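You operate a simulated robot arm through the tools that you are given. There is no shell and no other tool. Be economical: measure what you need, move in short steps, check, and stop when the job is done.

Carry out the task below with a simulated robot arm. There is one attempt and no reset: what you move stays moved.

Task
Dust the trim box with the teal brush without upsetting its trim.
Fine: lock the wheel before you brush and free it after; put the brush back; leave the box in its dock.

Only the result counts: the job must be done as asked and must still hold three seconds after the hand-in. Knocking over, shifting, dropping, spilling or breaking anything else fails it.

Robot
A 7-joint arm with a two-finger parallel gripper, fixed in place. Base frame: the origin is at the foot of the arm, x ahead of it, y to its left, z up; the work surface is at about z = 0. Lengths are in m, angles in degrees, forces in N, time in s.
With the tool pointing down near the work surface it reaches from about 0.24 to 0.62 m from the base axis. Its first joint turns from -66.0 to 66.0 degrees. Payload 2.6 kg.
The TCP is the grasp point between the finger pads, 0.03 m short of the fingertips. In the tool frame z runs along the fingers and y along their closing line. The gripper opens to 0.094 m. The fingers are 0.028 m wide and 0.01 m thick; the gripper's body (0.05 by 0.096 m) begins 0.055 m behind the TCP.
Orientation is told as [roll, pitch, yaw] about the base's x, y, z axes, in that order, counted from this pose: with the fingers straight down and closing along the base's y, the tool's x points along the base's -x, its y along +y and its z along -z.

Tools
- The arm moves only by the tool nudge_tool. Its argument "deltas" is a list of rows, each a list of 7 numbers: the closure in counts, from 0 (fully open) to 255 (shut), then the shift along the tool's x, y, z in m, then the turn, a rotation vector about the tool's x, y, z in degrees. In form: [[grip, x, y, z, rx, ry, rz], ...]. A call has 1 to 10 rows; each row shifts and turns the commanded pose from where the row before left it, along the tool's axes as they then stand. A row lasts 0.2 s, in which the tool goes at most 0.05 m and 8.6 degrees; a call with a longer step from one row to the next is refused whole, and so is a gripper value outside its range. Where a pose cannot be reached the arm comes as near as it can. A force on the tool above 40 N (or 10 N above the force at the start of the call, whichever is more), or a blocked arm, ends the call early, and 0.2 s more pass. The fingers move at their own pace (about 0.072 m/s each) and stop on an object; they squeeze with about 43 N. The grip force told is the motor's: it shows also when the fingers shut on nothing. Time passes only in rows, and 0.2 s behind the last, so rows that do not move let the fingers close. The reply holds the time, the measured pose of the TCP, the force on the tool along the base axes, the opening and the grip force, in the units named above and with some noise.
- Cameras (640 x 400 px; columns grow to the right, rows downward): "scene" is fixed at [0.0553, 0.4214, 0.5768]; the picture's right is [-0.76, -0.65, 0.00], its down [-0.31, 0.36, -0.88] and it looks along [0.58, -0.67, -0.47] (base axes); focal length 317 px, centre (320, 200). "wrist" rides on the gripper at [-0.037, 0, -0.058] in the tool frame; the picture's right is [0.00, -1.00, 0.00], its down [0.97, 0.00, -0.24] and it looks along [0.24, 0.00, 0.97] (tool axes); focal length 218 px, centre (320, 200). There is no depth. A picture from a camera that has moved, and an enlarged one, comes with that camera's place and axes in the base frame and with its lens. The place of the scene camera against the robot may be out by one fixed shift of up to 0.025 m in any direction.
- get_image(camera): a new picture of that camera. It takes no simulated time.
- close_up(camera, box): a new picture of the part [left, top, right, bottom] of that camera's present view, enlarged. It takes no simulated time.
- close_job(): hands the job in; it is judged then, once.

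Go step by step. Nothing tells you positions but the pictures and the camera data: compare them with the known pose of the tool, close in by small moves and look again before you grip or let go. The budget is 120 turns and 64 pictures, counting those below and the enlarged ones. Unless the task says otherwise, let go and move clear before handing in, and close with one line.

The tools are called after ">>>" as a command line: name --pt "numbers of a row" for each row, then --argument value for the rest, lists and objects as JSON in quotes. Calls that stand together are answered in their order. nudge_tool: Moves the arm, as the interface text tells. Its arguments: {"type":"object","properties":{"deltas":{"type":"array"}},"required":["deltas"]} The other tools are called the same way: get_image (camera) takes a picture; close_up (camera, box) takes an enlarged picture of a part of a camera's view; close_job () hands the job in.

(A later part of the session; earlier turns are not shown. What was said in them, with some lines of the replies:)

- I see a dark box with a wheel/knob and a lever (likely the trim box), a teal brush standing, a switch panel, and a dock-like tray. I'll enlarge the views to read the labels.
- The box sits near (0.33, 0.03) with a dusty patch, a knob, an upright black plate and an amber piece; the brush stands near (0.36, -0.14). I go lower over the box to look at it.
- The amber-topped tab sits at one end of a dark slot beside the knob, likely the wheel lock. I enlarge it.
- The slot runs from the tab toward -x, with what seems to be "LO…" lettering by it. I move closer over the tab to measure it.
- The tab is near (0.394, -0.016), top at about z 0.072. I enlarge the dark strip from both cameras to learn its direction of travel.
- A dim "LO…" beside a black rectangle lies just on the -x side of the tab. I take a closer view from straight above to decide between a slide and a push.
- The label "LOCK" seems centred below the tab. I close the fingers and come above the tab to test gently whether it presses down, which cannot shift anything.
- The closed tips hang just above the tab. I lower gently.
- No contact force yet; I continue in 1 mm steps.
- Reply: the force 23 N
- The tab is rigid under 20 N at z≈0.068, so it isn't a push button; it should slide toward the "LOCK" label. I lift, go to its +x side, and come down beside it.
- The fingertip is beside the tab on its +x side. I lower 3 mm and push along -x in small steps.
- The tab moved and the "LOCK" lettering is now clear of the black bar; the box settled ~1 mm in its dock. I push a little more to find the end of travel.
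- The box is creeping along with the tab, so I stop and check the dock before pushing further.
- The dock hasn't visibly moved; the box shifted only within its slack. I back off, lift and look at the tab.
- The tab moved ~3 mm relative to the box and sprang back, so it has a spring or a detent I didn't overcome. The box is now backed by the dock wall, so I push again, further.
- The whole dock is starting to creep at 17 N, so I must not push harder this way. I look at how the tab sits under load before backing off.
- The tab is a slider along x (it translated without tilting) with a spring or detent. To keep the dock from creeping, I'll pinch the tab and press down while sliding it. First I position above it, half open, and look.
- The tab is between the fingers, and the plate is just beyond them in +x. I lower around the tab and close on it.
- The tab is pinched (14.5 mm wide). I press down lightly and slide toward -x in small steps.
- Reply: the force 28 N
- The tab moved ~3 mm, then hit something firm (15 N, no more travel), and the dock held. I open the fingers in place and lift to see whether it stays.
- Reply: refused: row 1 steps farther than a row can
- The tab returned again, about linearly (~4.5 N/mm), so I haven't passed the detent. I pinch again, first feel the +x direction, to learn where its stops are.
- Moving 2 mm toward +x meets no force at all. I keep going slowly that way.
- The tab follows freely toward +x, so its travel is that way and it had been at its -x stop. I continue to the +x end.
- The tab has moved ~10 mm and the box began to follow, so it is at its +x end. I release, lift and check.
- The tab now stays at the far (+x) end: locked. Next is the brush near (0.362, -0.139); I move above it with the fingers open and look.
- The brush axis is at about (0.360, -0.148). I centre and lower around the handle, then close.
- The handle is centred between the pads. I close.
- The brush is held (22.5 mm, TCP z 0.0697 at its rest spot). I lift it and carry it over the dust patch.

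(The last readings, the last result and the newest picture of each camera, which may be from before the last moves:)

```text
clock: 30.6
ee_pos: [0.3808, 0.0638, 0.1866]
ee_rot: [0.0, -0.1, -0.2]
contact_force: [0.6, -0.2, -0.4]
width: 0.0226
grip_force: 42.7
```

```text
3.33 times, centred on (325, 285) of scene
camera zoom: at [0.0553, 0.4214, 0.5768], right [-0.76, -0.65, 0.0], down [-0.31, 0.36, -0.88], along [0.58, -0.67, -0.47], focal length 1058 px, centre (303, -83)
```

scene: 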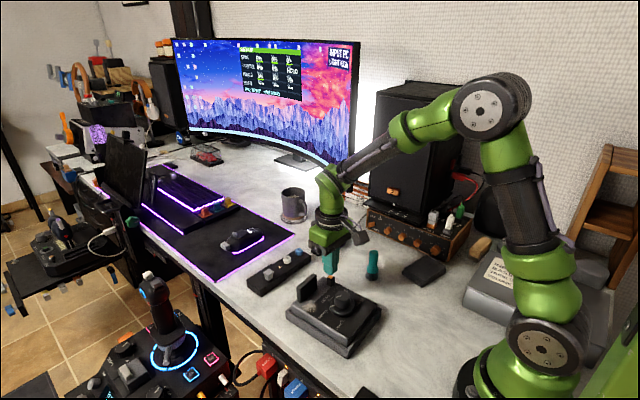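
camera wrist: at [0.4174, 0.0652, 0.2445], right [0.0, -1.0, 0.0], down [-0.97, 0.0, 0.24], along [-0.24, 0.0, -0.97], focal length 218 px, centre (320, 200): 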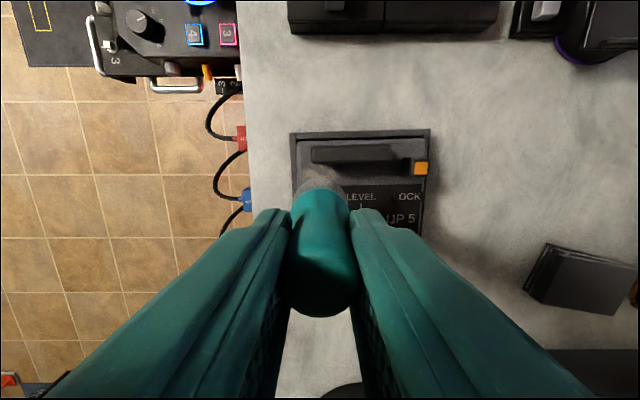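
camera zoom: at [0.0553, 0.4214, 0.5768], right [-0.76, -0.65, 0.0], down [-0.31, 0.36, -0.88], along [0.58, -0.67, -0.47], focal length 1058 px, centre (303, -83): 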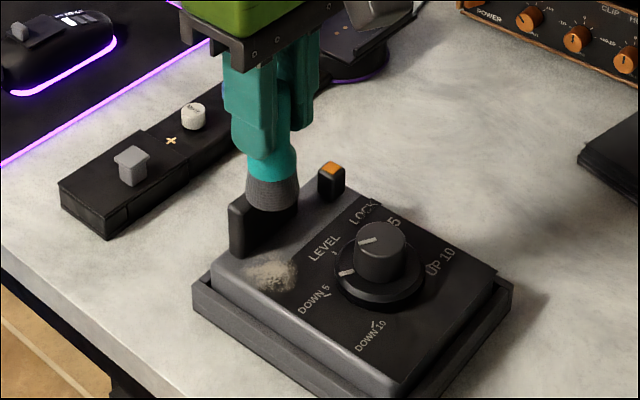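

The brush is above the patch. I lower it to about 15 mm above the face and compare.

>>> nudge_tool --pt "255 0.002 0 0.025 0 0 0" --pt "255 0 0 0.025 0 0 0" --pt "255 0 0 0 0 0 0"

>>> close_up --camera "scene" --box '[280, 245, 370, 325]'

```text
clock: 31.4
ee_pos: [0.3791, 0.0614, 0.1362]
ee_rot: [0.0, -0.1, 0.0]
contact_force: [0.4, -0.2, -1.1]
width: 0.0224
grip_force: 43.1
```

```text
5.00 times, centred on (325, 285) of scene
camera zoom: at [0.0553, 0.4214, 0.5768], right [-0.76, -0.65, 0.0], down [-0.31, 0.36, -0.88], along [0.58, -0.67, -0.47], focal length 1587 px, centre (295, -225)
```

zoom: 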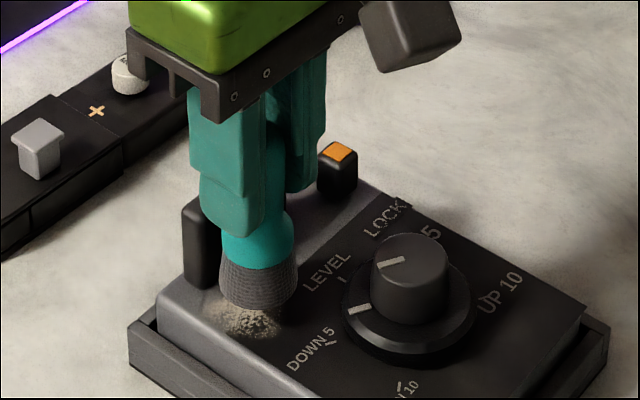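

Well aligned. I lower in small steps until the bristles touch.

>>> nudge_tool --pt "255 0 0.003 0.005 0 0 0" --pt "255 0 0 0.004 0 0 0" --pt "255 0 0 0.002 0 0 0" --pt "255 0 0 0.001 0 0 0"

```text
clock: 32.4
ee_pos: [0.3772, 0.0663, 0.1254]
ee_rot: [0.0, 0.0, -0.2]
contact_force: [0.6, 0.2, -0.3]
width: 0.0222
grip_force: 42.9
```

>>> nudge_tool --pt "255 0 0 0.0015 0 0 0" --pt "255 0 0 0.001 0 0 0" --pt "255 0 0 0.001 0 0 0"

>>> close_up --camera "scene" --box '[290, 265, 340, 315]'

```text
clock: 33.2
ee_pos: [0.376, 0.0647, 0.1214]
ee_rot: [0.0, -0.1, -0.1]
contact_force: [0.3, -0.3, -0.2]
width: 0.0221
grip_force: 43.1
```

```text
8.00 times, centred on (315, 290) of scene
camera zoom: at [0.0553, 0.4214, 0.5768], right [-0.76, -0.65, 0.0], down [-0.31, 0.36, -0.88], along [0.58, -0.67, -0.47], focal length 2539 px, centre (360, -520)
```

zoom: 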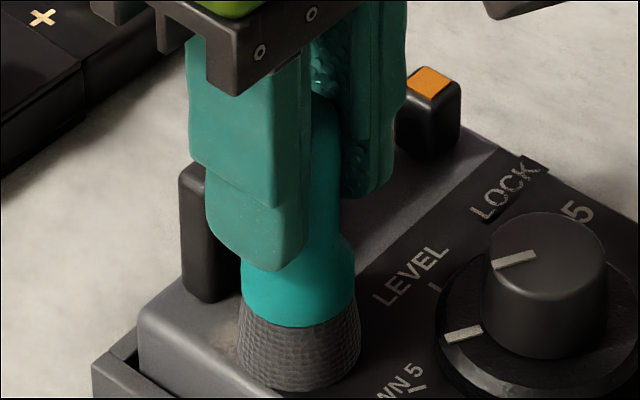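

Almost touching. I shift 4 mm toward +x onto the patch and keep lowering.

>>> nudge_tool --pt "255 -0.004 0 0 0 0 0" --pt "255 0 0 0.001 0 0 0" --pt "255 0 0 0.001 0 0 0"

```text
clock: 34.0
ee_pos: [0.3811, 0.0641, 0.122]
ee_rot: [0.0, -0.1, -0.1]
contact_force: [-4.6, -1.6, 15.4]
width: 0.022
grip_force: 42.7
```

Contact at TCP z≈0.121. I ease up 0.7 mm and stroke across the patch.

>>> nudge_tool --pt "255 0 0 -0.0007 0 0 0" --pt "255 0 -0.006 0 0 0 0" --pt "255 0 -0.006 0 0 0 0" --pt "255 0 0.006 0 0 0 0" --pt "255 0 0.006 0 0 0 0" --pt "255 0 0.005 0 0 0 0" --pt "255 0 0.005 0 0 0 0" --pt "255 0 -0.005 0 0 0 0" --pt "255 0 -0.005 0 0 0 0"

>>> close_up --camera "scene" --box '[280, 255, 390, 365]'

```text
clock: 36.0
ee_pos: [0.3811, 0.0661, 0.1213]
ee_rot: [0.0, 0.0, 0.0]
contact_force: [0.3, 1.8, 6.6]
width: 0.0223
grip_force: 42.5
```

```text
3.64 times, centred on (335, 310) of scene
camera zoom: at [0.0553, 0.4214, 0.5768], right [-0.76, -0.65, 0.0], down [-0.31, 0.36, -0.88], along [0.58, -0.67, -0.47], focal length 1154 px, centre (266, -200)
```

zoom: 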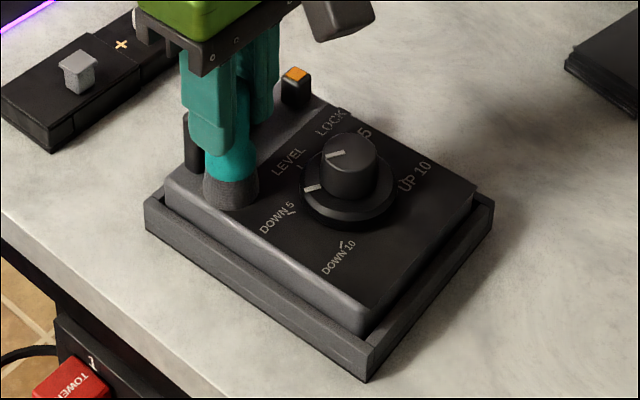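

The dust visible around the brush is gone. I make a second pass slightly nearer and then lift to inspect.

>>> nudge_tool --pt "255 0.005 0 0 0 0 0" --pt "255 0 -0.008 0 0 0 0" --pt "255 0 -0.008 0 0 0 0" --pt "255 0 0.009 0 0 0 0" --pt "255 0 0.008 0 0 0 0" --pt "255 0 0 -0.025 0 0 0" --pt "255 0 0 -0.045 0 0 0" --pt "255 0.02 -0.04 0 0 0 0" --pt "255 0 -0.04 0 0 0 0" --pt "255 0 0 0 0 0 0"

>>> close_up --camera "scene" --box '[280, 255, 390, 365]'

```text
clock: 38.2
ee_pos: [0.3555, -0.0152, 0.1896]
ee_rot: [-0.1, 0.0, -0.1]
contact_force: [0.4, -0.2, 0.1]
width: 0.0218
grip_force: 43.1
```

```text
3.64 times, centred on (335, 310) of scene
camera zoom: at [0.0553, 0.4214, 0.5768], right [-0.76, -0.65, 0.0], down [-0.31, 0.36, -0.88], along [0.58, -0.67, -0.47], focal length 1154 px, centre (266, -200)
```

zoom: 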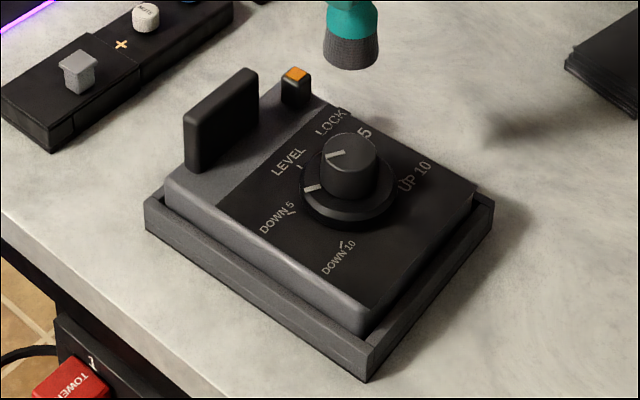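

The dust is gone and the knob is unchanged. I carry the brush back to its spot and lower it.

>>> nudge_tool --pt "255 -0.003 -0.034 0 0 0 0" --pt "255 0 -0.034 0 0 0 0" --pt "255 0 -0.033 0 0 0 0" --pt "255 0 -0.033 0 0 0 0" --pt "255 0 0 0.045 0 0 0" --pt "255 0 0 0.045 0 0 0" --pt "255 0 0 0.02 0 0 0" --pt "255 0 0 0.006 0 0 0" --pt "255 0 0 0 0 0 0"

```text
clock: 40.2
ee_pos: [0.3613, -0.1486, 0.0766]
ee_rot: [-0.1, -0.4, -0.1]
contact_force: [-5.9, 1.0, 39.5]
width: 0.0222
grip_force: 42.6
```

Force 39 N at z 0.0766, earlier than expected. I ease up and look.

>>> nudge_tool --pt "255 0 0 -0.003 0 0 0" --pt "255 0 0 0 0 0 0"

>>> close_up --camera "scene" --box '[320, 225, 420, 305]'

```text
clock: 40.8
ee_pos: [0.3592, -0.146, 0.0767]
ee_rot: [0.0, 0.3, 0.0]
contact_force: [2.1, 0.3, 3.5]
width: 0.022
grip_force: 42.6
```

```text
5.00 times, centred on (370, 265) of scene
camera zoom: at [0.0553, 0.4214, 0.5768], right [-0.76, -0.65, 0.0], down [-0.31, 0.36, -0.88], along [0.58, -0.67, -0.47], focal length 1587 px, centre (70, -125)
```

zoom: 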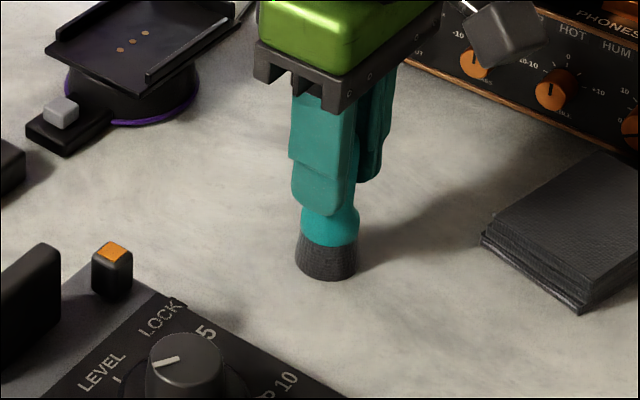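

The brush stands upright at its old spot (it merely slid down a few mm in the grip). I open the fingers and rise.

>>> nudge_tool --pt "200 0 0 -0.0002 0 0 0" --pt "150 0 0 0 0 0 0" --pt "80 0 0 0 0 0 0" --pt "80 0 0 0 0 0 0" --pt "80 0 0 -0.045 0 0 0" --pt "80 0 0 -0.045 0 0 0" --pt "80 0 0 0 0 0 0"

>>> get_image --camera "scene"

>>> get_image --camera "wrist"

```text
clock: 42.4
ee_pos: [0.3574, -0.1488, 0.1665]
ee_rot: [0.1, 0.0, 0.0]
contact_force: [-0.3, -0.1, -0.9]
width: 0.0645
grip_force: 0.1
```

```text
15 pictures are left
```

scene: 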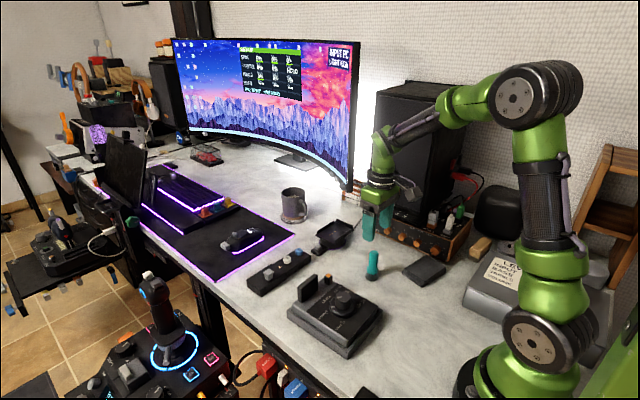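

```text
14 pictures are left
camera wrist: at [0.3947, -0.1479, 0.2249], right [0.0, -1.0, 0.0], down [-0.97, 0.0, 0.24], along [-0.24, 0.0, -0.97], focal length 218 px, centre (320, 200)
```

wrist: 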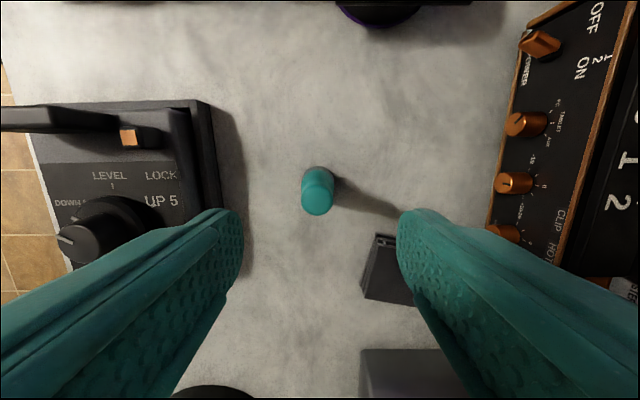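

The brush stands in its place. Now I return to the tab (≈(0.400, -0.016)) to free the wheel: pinch it and slide it back toward -x.

>>> nudge_tool --pt "157 -0.0129 0.044 0 0 0 0" --pt "157 -0.0129 0.044 0 0 0 0" --pt "157 -0.0129 0.044 0 0 0 0" --pt "157 0 0 0.025 0 0 0" --pt "157 0 0 0 0 0 0"

>>> get_image --camera "wrist"

```text
clock: 43.6
ee_pos: [0.3976, -0.0156, 0.1434]
ee_rot: [0.0, -0.1, -0.1]
contact_force: [0.1, 0.5, 0.4]
width: 0.0365
grip_force: 0.0
```

```text
13 pictures are left
camera wrist: at [0.4341, -0.0143, 0.2014], right [0.0, -1.0, 0.0], down [-0.97, 0.0, 0.24], along [-0.24, 0.0, -0.97], focal length 218 px, centre (320, 200)
```

wrist: 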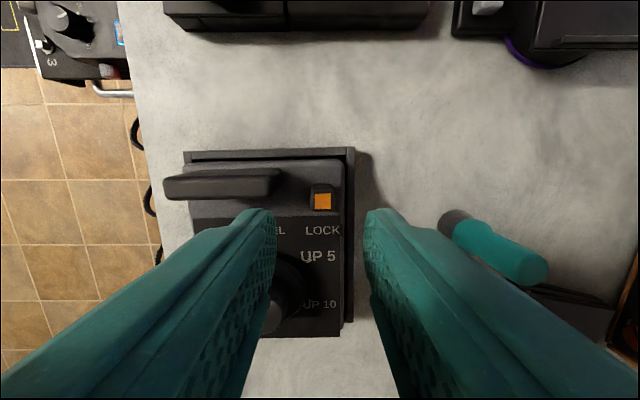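

Aligned with the tab. I lower and pinch it.

>>> nudge_tool --pt "157 0 0 0.03 0 0 0" --pt "157 0 0 0.02 0 0 0" --pt "157 0 0 0.006 0 0 0" --pt "200 0 0 0 0 0 0" --pt "225 0 0 0 0 0 0" --pt "255 0 0 0 0 0 0" --pt "255 0 0 0 0 0 0"

>>> nudge_tool --pt "255 0.002 0 0 0 0 0" --pt "255 0.002 0 0 0 0 0" --pt "255 0.002 0 0 0 0 0"

```text
clock: 44.1
ee_pos: [0.4002, -0.0158, 0.1161]
ee_rot: [0.1, -0.6, -0.2]
contact_force: [-4.2, -0.1, 7.3]
width: 0.0357
grip_force: 0.0
stopped in row 2: the force on the tool passed its limit (the readings are from after the stop); the commanded pose is now the measured one
```

```text
clock: 44.9
ee_pos: [0.3953, -0.0164, 0.1156]
ee_rot: [0.2, -0.7, -0.1]
contact_force: [0.0, 0.2, 0.1]
width: 0.0
grip_force: 32.9
```

A finger touched something on the way down (probably the plate's corner) and the second call then closed in the air. I check the state.

>>> close_up --camera "scene" --box '[280, 255, 390, 365]'

```text
3.64 times, centred on (335, 310) of scene
camera zoom: at [0.0553, 0.4214, 0.5768], right [-0.76, -0.65, 0.0], down [-0.31, 0.36, -0.88], along [0.58, -0.67, -0.47], focal length 1154 px, centre (266, -200)
```

zoom: 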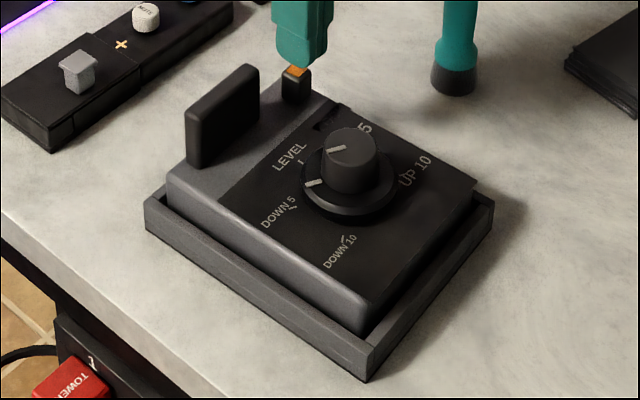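

The box's far-left corner looks slightly raised; I look closer.

>>> nudge_tool --pt "255 0 0 -0.04 0 0 0" --pt "255 0 -0.04 0 0 0 0" --pt "255 0 -0.02 0 0 0 0" --pt "255 0 0 0 0 0 0"

>>> close_up --camera "scene" --box '[280, 255, 390, 365]'

```text
clock: 45.9
ee_pos: [0.3933, -0.0773, 0.1565]
ee_rot: [0.1, -0.8, -0.2]
contact_force: [-0.4, -0.1, 0.4]
width: 0.0
grip_force: 32.8
```

```text
3.64 times, centred on (335, 310) of scene
camera zoom: at [0.0553, 0.4214, 0.5768], right [-0.76, -0.65, 0.0], down [-0.31, 0.36, -0.88], along [0.58, -0.67, -0.47], focal length 1154 px, centre (266, -200)
```

zoom: 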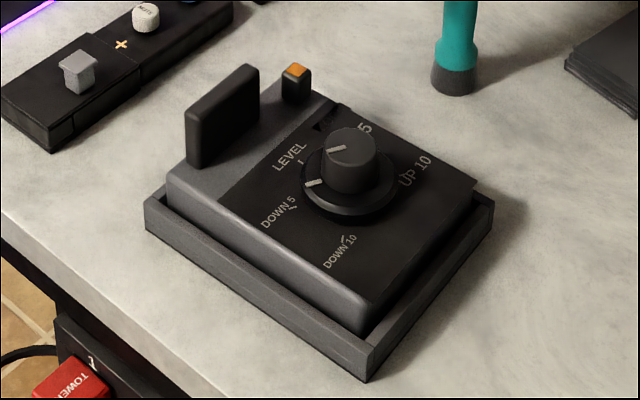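

>>> close_up --camera "scene" --box '[315, 275, 345, 305]'

>>> close_up --camera "wrist" --box '[60, 100, 300, 350]'

```text
13.33 times, centred on (330, 290) of scene
camera zoom: at [0.0553, 0.4214, 0.5768], right [-0.76, -0.65, 0.0], down [-0.31, 0.36, -0.88], along [0.58, -0.67, -0.47], focal length 4232 px, centre (187, -1000)
```

zoom: 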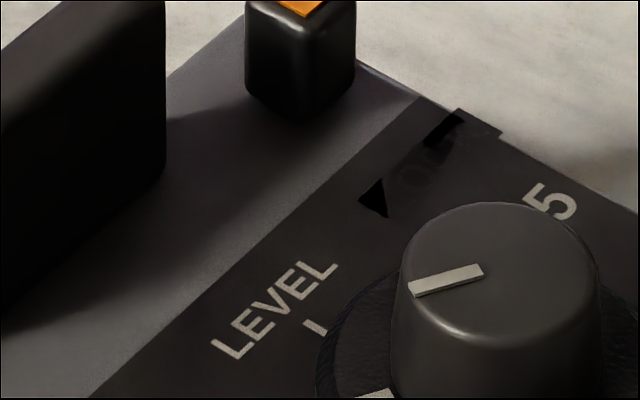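

```text
1.60 times, centred on (180, 225) of wrist
camera zoom: at [0.4296, -0.0767, 0.2137], right [0.0, -1.0, 0.0], down [-0.97, 0.0, 0.23], along [-0.23, 0.0, -0.97], focal length 349 px, centre (544, 160)
```

zoom: 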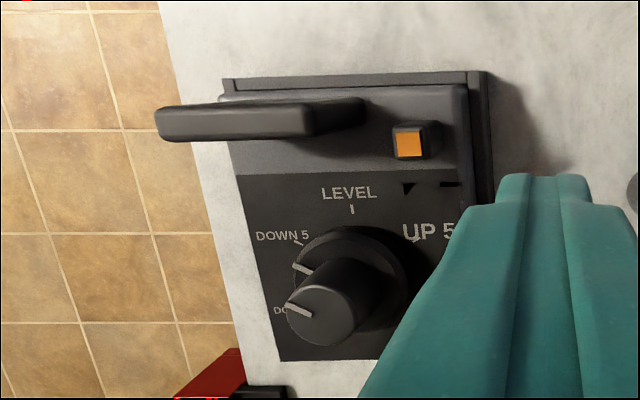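

>>> close_up --camera "scene" --box '[315, 285, 425, 360]'

>>> close_up --camera "scene" --box '[284, 285, 339, 335]'

```text
5.33 times, centred on (370, 322) of scene
camera zoom: at [0.0553, 0.4214, 0.5768], right [-0.76, -0.65, 0.0], down [-0.31, 0.36, -0.88], along [0.58, -0.67, -0.47], focal length 1693 px, centre (53, -453)
```

zoom: 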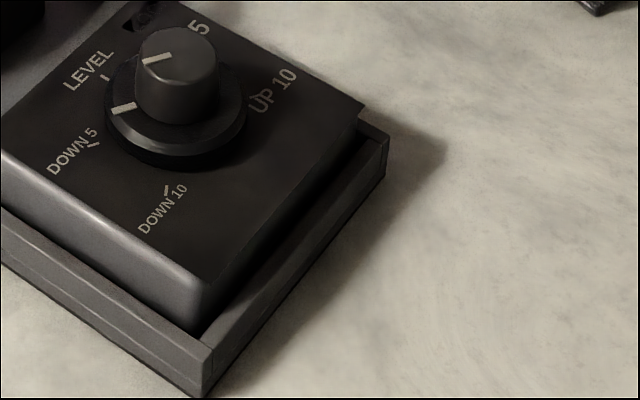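

```text
8.00 times, centred on (312, 310) of scene
camera zoom: at [0.0553, 0.4214, 0.5768], right [-0.76, -0.65, 0.0], down [-0.31, 0.36, -0.88], along [0.58, -0.67, -0.47], focal length 2539 px, centre (388, -680)
```

zoom: 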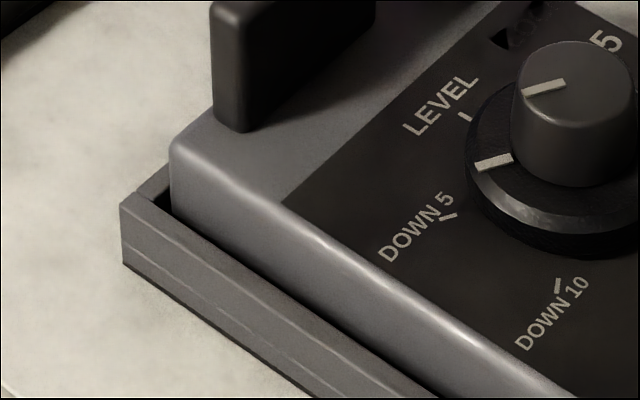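

The box sits flat in the dock, only nudged within its slack; the trim mark is unchanged. I'll push the tab back from its +x side with closed fingers, staying clear of the plate.

>>> nudge_tool --pt "255 -0.035 0 0 0 0.8 0" --pt "255 0 0.028 0 0 0 0" --pt "255 0 0.028 0 0 0 0" --pt "255 0 0 0.03 0 0 0" --pt "255 0 0 0.02 0 0 0" --pt "255 0 0 0 0 0 0"

>>> close_up --camera "scene" --box '[300, 245, 360, 305]'

```text
clock: 47.3
ee_pos: [0.4281, -0.0209, 0.1066]
ee_rot: [0.1, 0.0, -0.1]
contact_force: [0.0, 0.2, 0.5]
width: 0.0001
grip_force: 33.0
```

```text
6.67 times, centred on (330, 275) of scene
camera zoom: at [0.0553, 0.4214, 0.5768], right [-0.76, -0.65, 0.0], down [-0.31, 0.36, -0.88], along [0.58, -0.67, -0.47], focal length 2116 px, centre (253, -300)
```

zoom: 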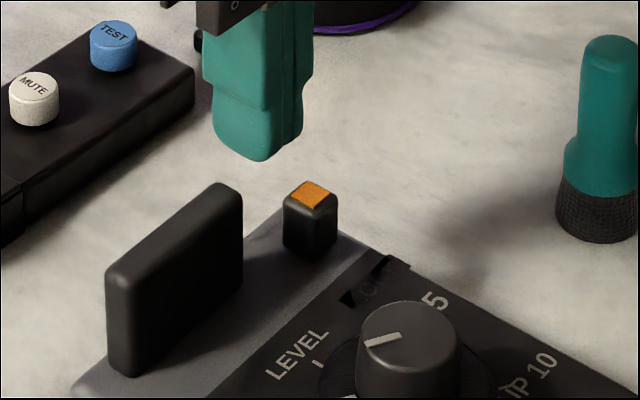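

>>> nudge_tool --pt "255 0 0 0.01 0 0 0" --pt "255 0 0 0.01 0 0 0" --pt "255 0.003 0 0 0 0 0" --pt "255 0.003 0 0 0 0 0" --pt "255 0.003 0 0 0 0 0" --pt "255 0.002 0 0 0 0 0" --pt "255 0 0 0 0 0 0"

```text
clock: 48.9
ee_pos: [0.4179, -0.0203, 0.0855]
ee_rot: [0.1, 0.1, -0.2]
contact_force: [0.1, 0.0, -0.2]
width: 0.0001
grip_force: 32.8
```

>>> nudge_tool --pt "255 0.002 0 0 0 0 0" --pt "255 0.001 0 0 0 0 0" --pt "255 0.001 0 0 0 0 0"

>>> close_up --camera "scene" --box '[300, 245, 360, 305]'

```text
clock: 49.7
ee_pos: [0.4141, -0.0205, 0.0844]
ee_rot: [0.2, 0.1, -0.2]
contact_force: [0.1, 0.3, -0.7]
width: 0.0
grip_force: 33.5
```

```text
6.67 times, centred on (330, 275) of scene
camera zoom: at [0.0553, 0.4214, 0.5768], right [-0.76, -0.65, 0.0], down [-0.31, 0.36, -0.88], along [0.58, -0.67, -0.47], focal length 2116 px, centre (253, -300)
```

zoom: 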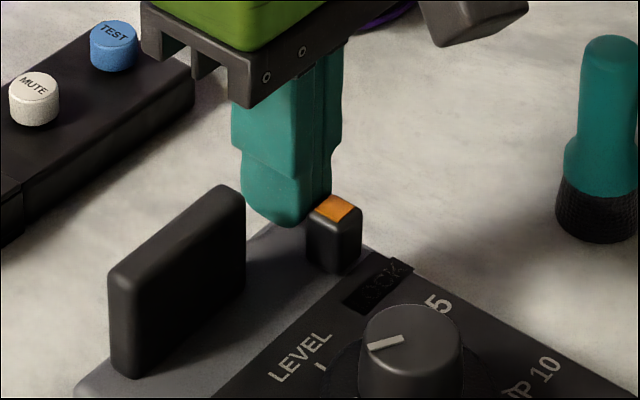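

The tab is almost back (about 1–2 mm left). I finish gently until force rises.

>>> nudge_tool --pt "255 0.001 0 0 0 0 0" --pt "255 0.001 0 0 0 0 0"

```text
clock: 50.3
ee_pos: [0.4123, -0.0199, 0.0874]
ee_rot: [0.0, 0.1, -0.2]
contact_force: [-0.3, 0.1, 0.0]
width: 0.0
grip_force: 32.9
```

>>> nudge_tool --pt "255 0.001 0 0 0 0 0" --pt "255 0.001 0 0 0 0 0"

```text
clock: 50.9
ee_pos: [0.4115, -0.0195, 0.0869]
ee_rot: [0.1, 0.0, -0.2]
contact_force: [1.4, 0.4, -0.1]
width: 0.0
grip_force: 33.0
```

>>> nudge_tool --pt "255 0.001 0 0 0 0 0" --pt "255 0 0 0 0 0 0"

>>> nudge_tool --pt "255 -0.008 0 0 0 0 0" --pt "255 0 0 -0.03 0 0 0" --pt "255 0 0 -0.045 0 0 0" --pt "255 0 -0.04 0 0 0 0" --pt "255 0 -0.04 0 0 0 0" --pt "255 0 0 0 0 0 0"

>>> close_up --camera "scene" --box '[280, 255, 390, 365]'

>>> close_up --camera "scene" --box '[310, 245, 370, 305]'

```text
clock: 51.5
ee_pos: [0.4091, -0.0199, 0.0859]
ee_rot: [0.1, 0.0, -0.2]
contact_force: [1.5, 0.8, -0.3]
width: 0.0
grip_force: 33.0
```

```text
clock: 52.9
ee_pos: [0.4161, -0.0998, 0.1611]
ee_rot: [0.1, 0.1, -0.2]
contact_force: [-0.6, -1.3, 0.4]
width: 0.0
grip_force: 33.2
```

```text
3.64 times, centred on (335, 310) of scene
camera zoom: at [0.0553, 0.4214, 0.5768], right [-0.76, -0.65, 0.0], down [-0.31, 0.36, -0.88], along [0.58, -0.67, -0.47], focal length 1154 px, centre (266, -200)
```

zoom: 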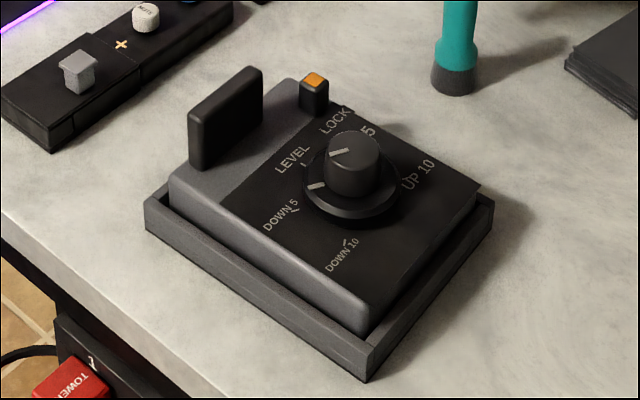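

```text
6.67 times, centred on (340, 275) of scene
camera zoom: at [0.0553, 0.4214, 0.5768], right [-0.76, -0.65, 0.0], down [-0.31, 0.36, -0.88], along [0.58, -0.67, -0.47], focal length 2116 px, centre (187, -300)
```

zoom: 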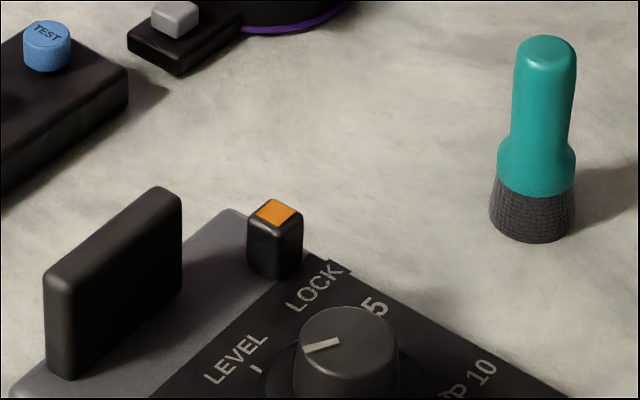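

The tab is back at its free stop, the trim mark is unchanged, the dust is gone, the brush stands upright in its place and the box is in its dock. The arm is clear, so I hand in.

>>> close_job

```text
The job is handed in.
```

The trim box is dusted: I slid the lock tab to its far end before brushing and back afterwards, and the trim mark still reads the same. The brush stands back at its spot, and the box is in its dock. While I was finding which way the lock moves, I shifted the dock about 3 mm, and later a finger bumped the box a few mm within its slack.
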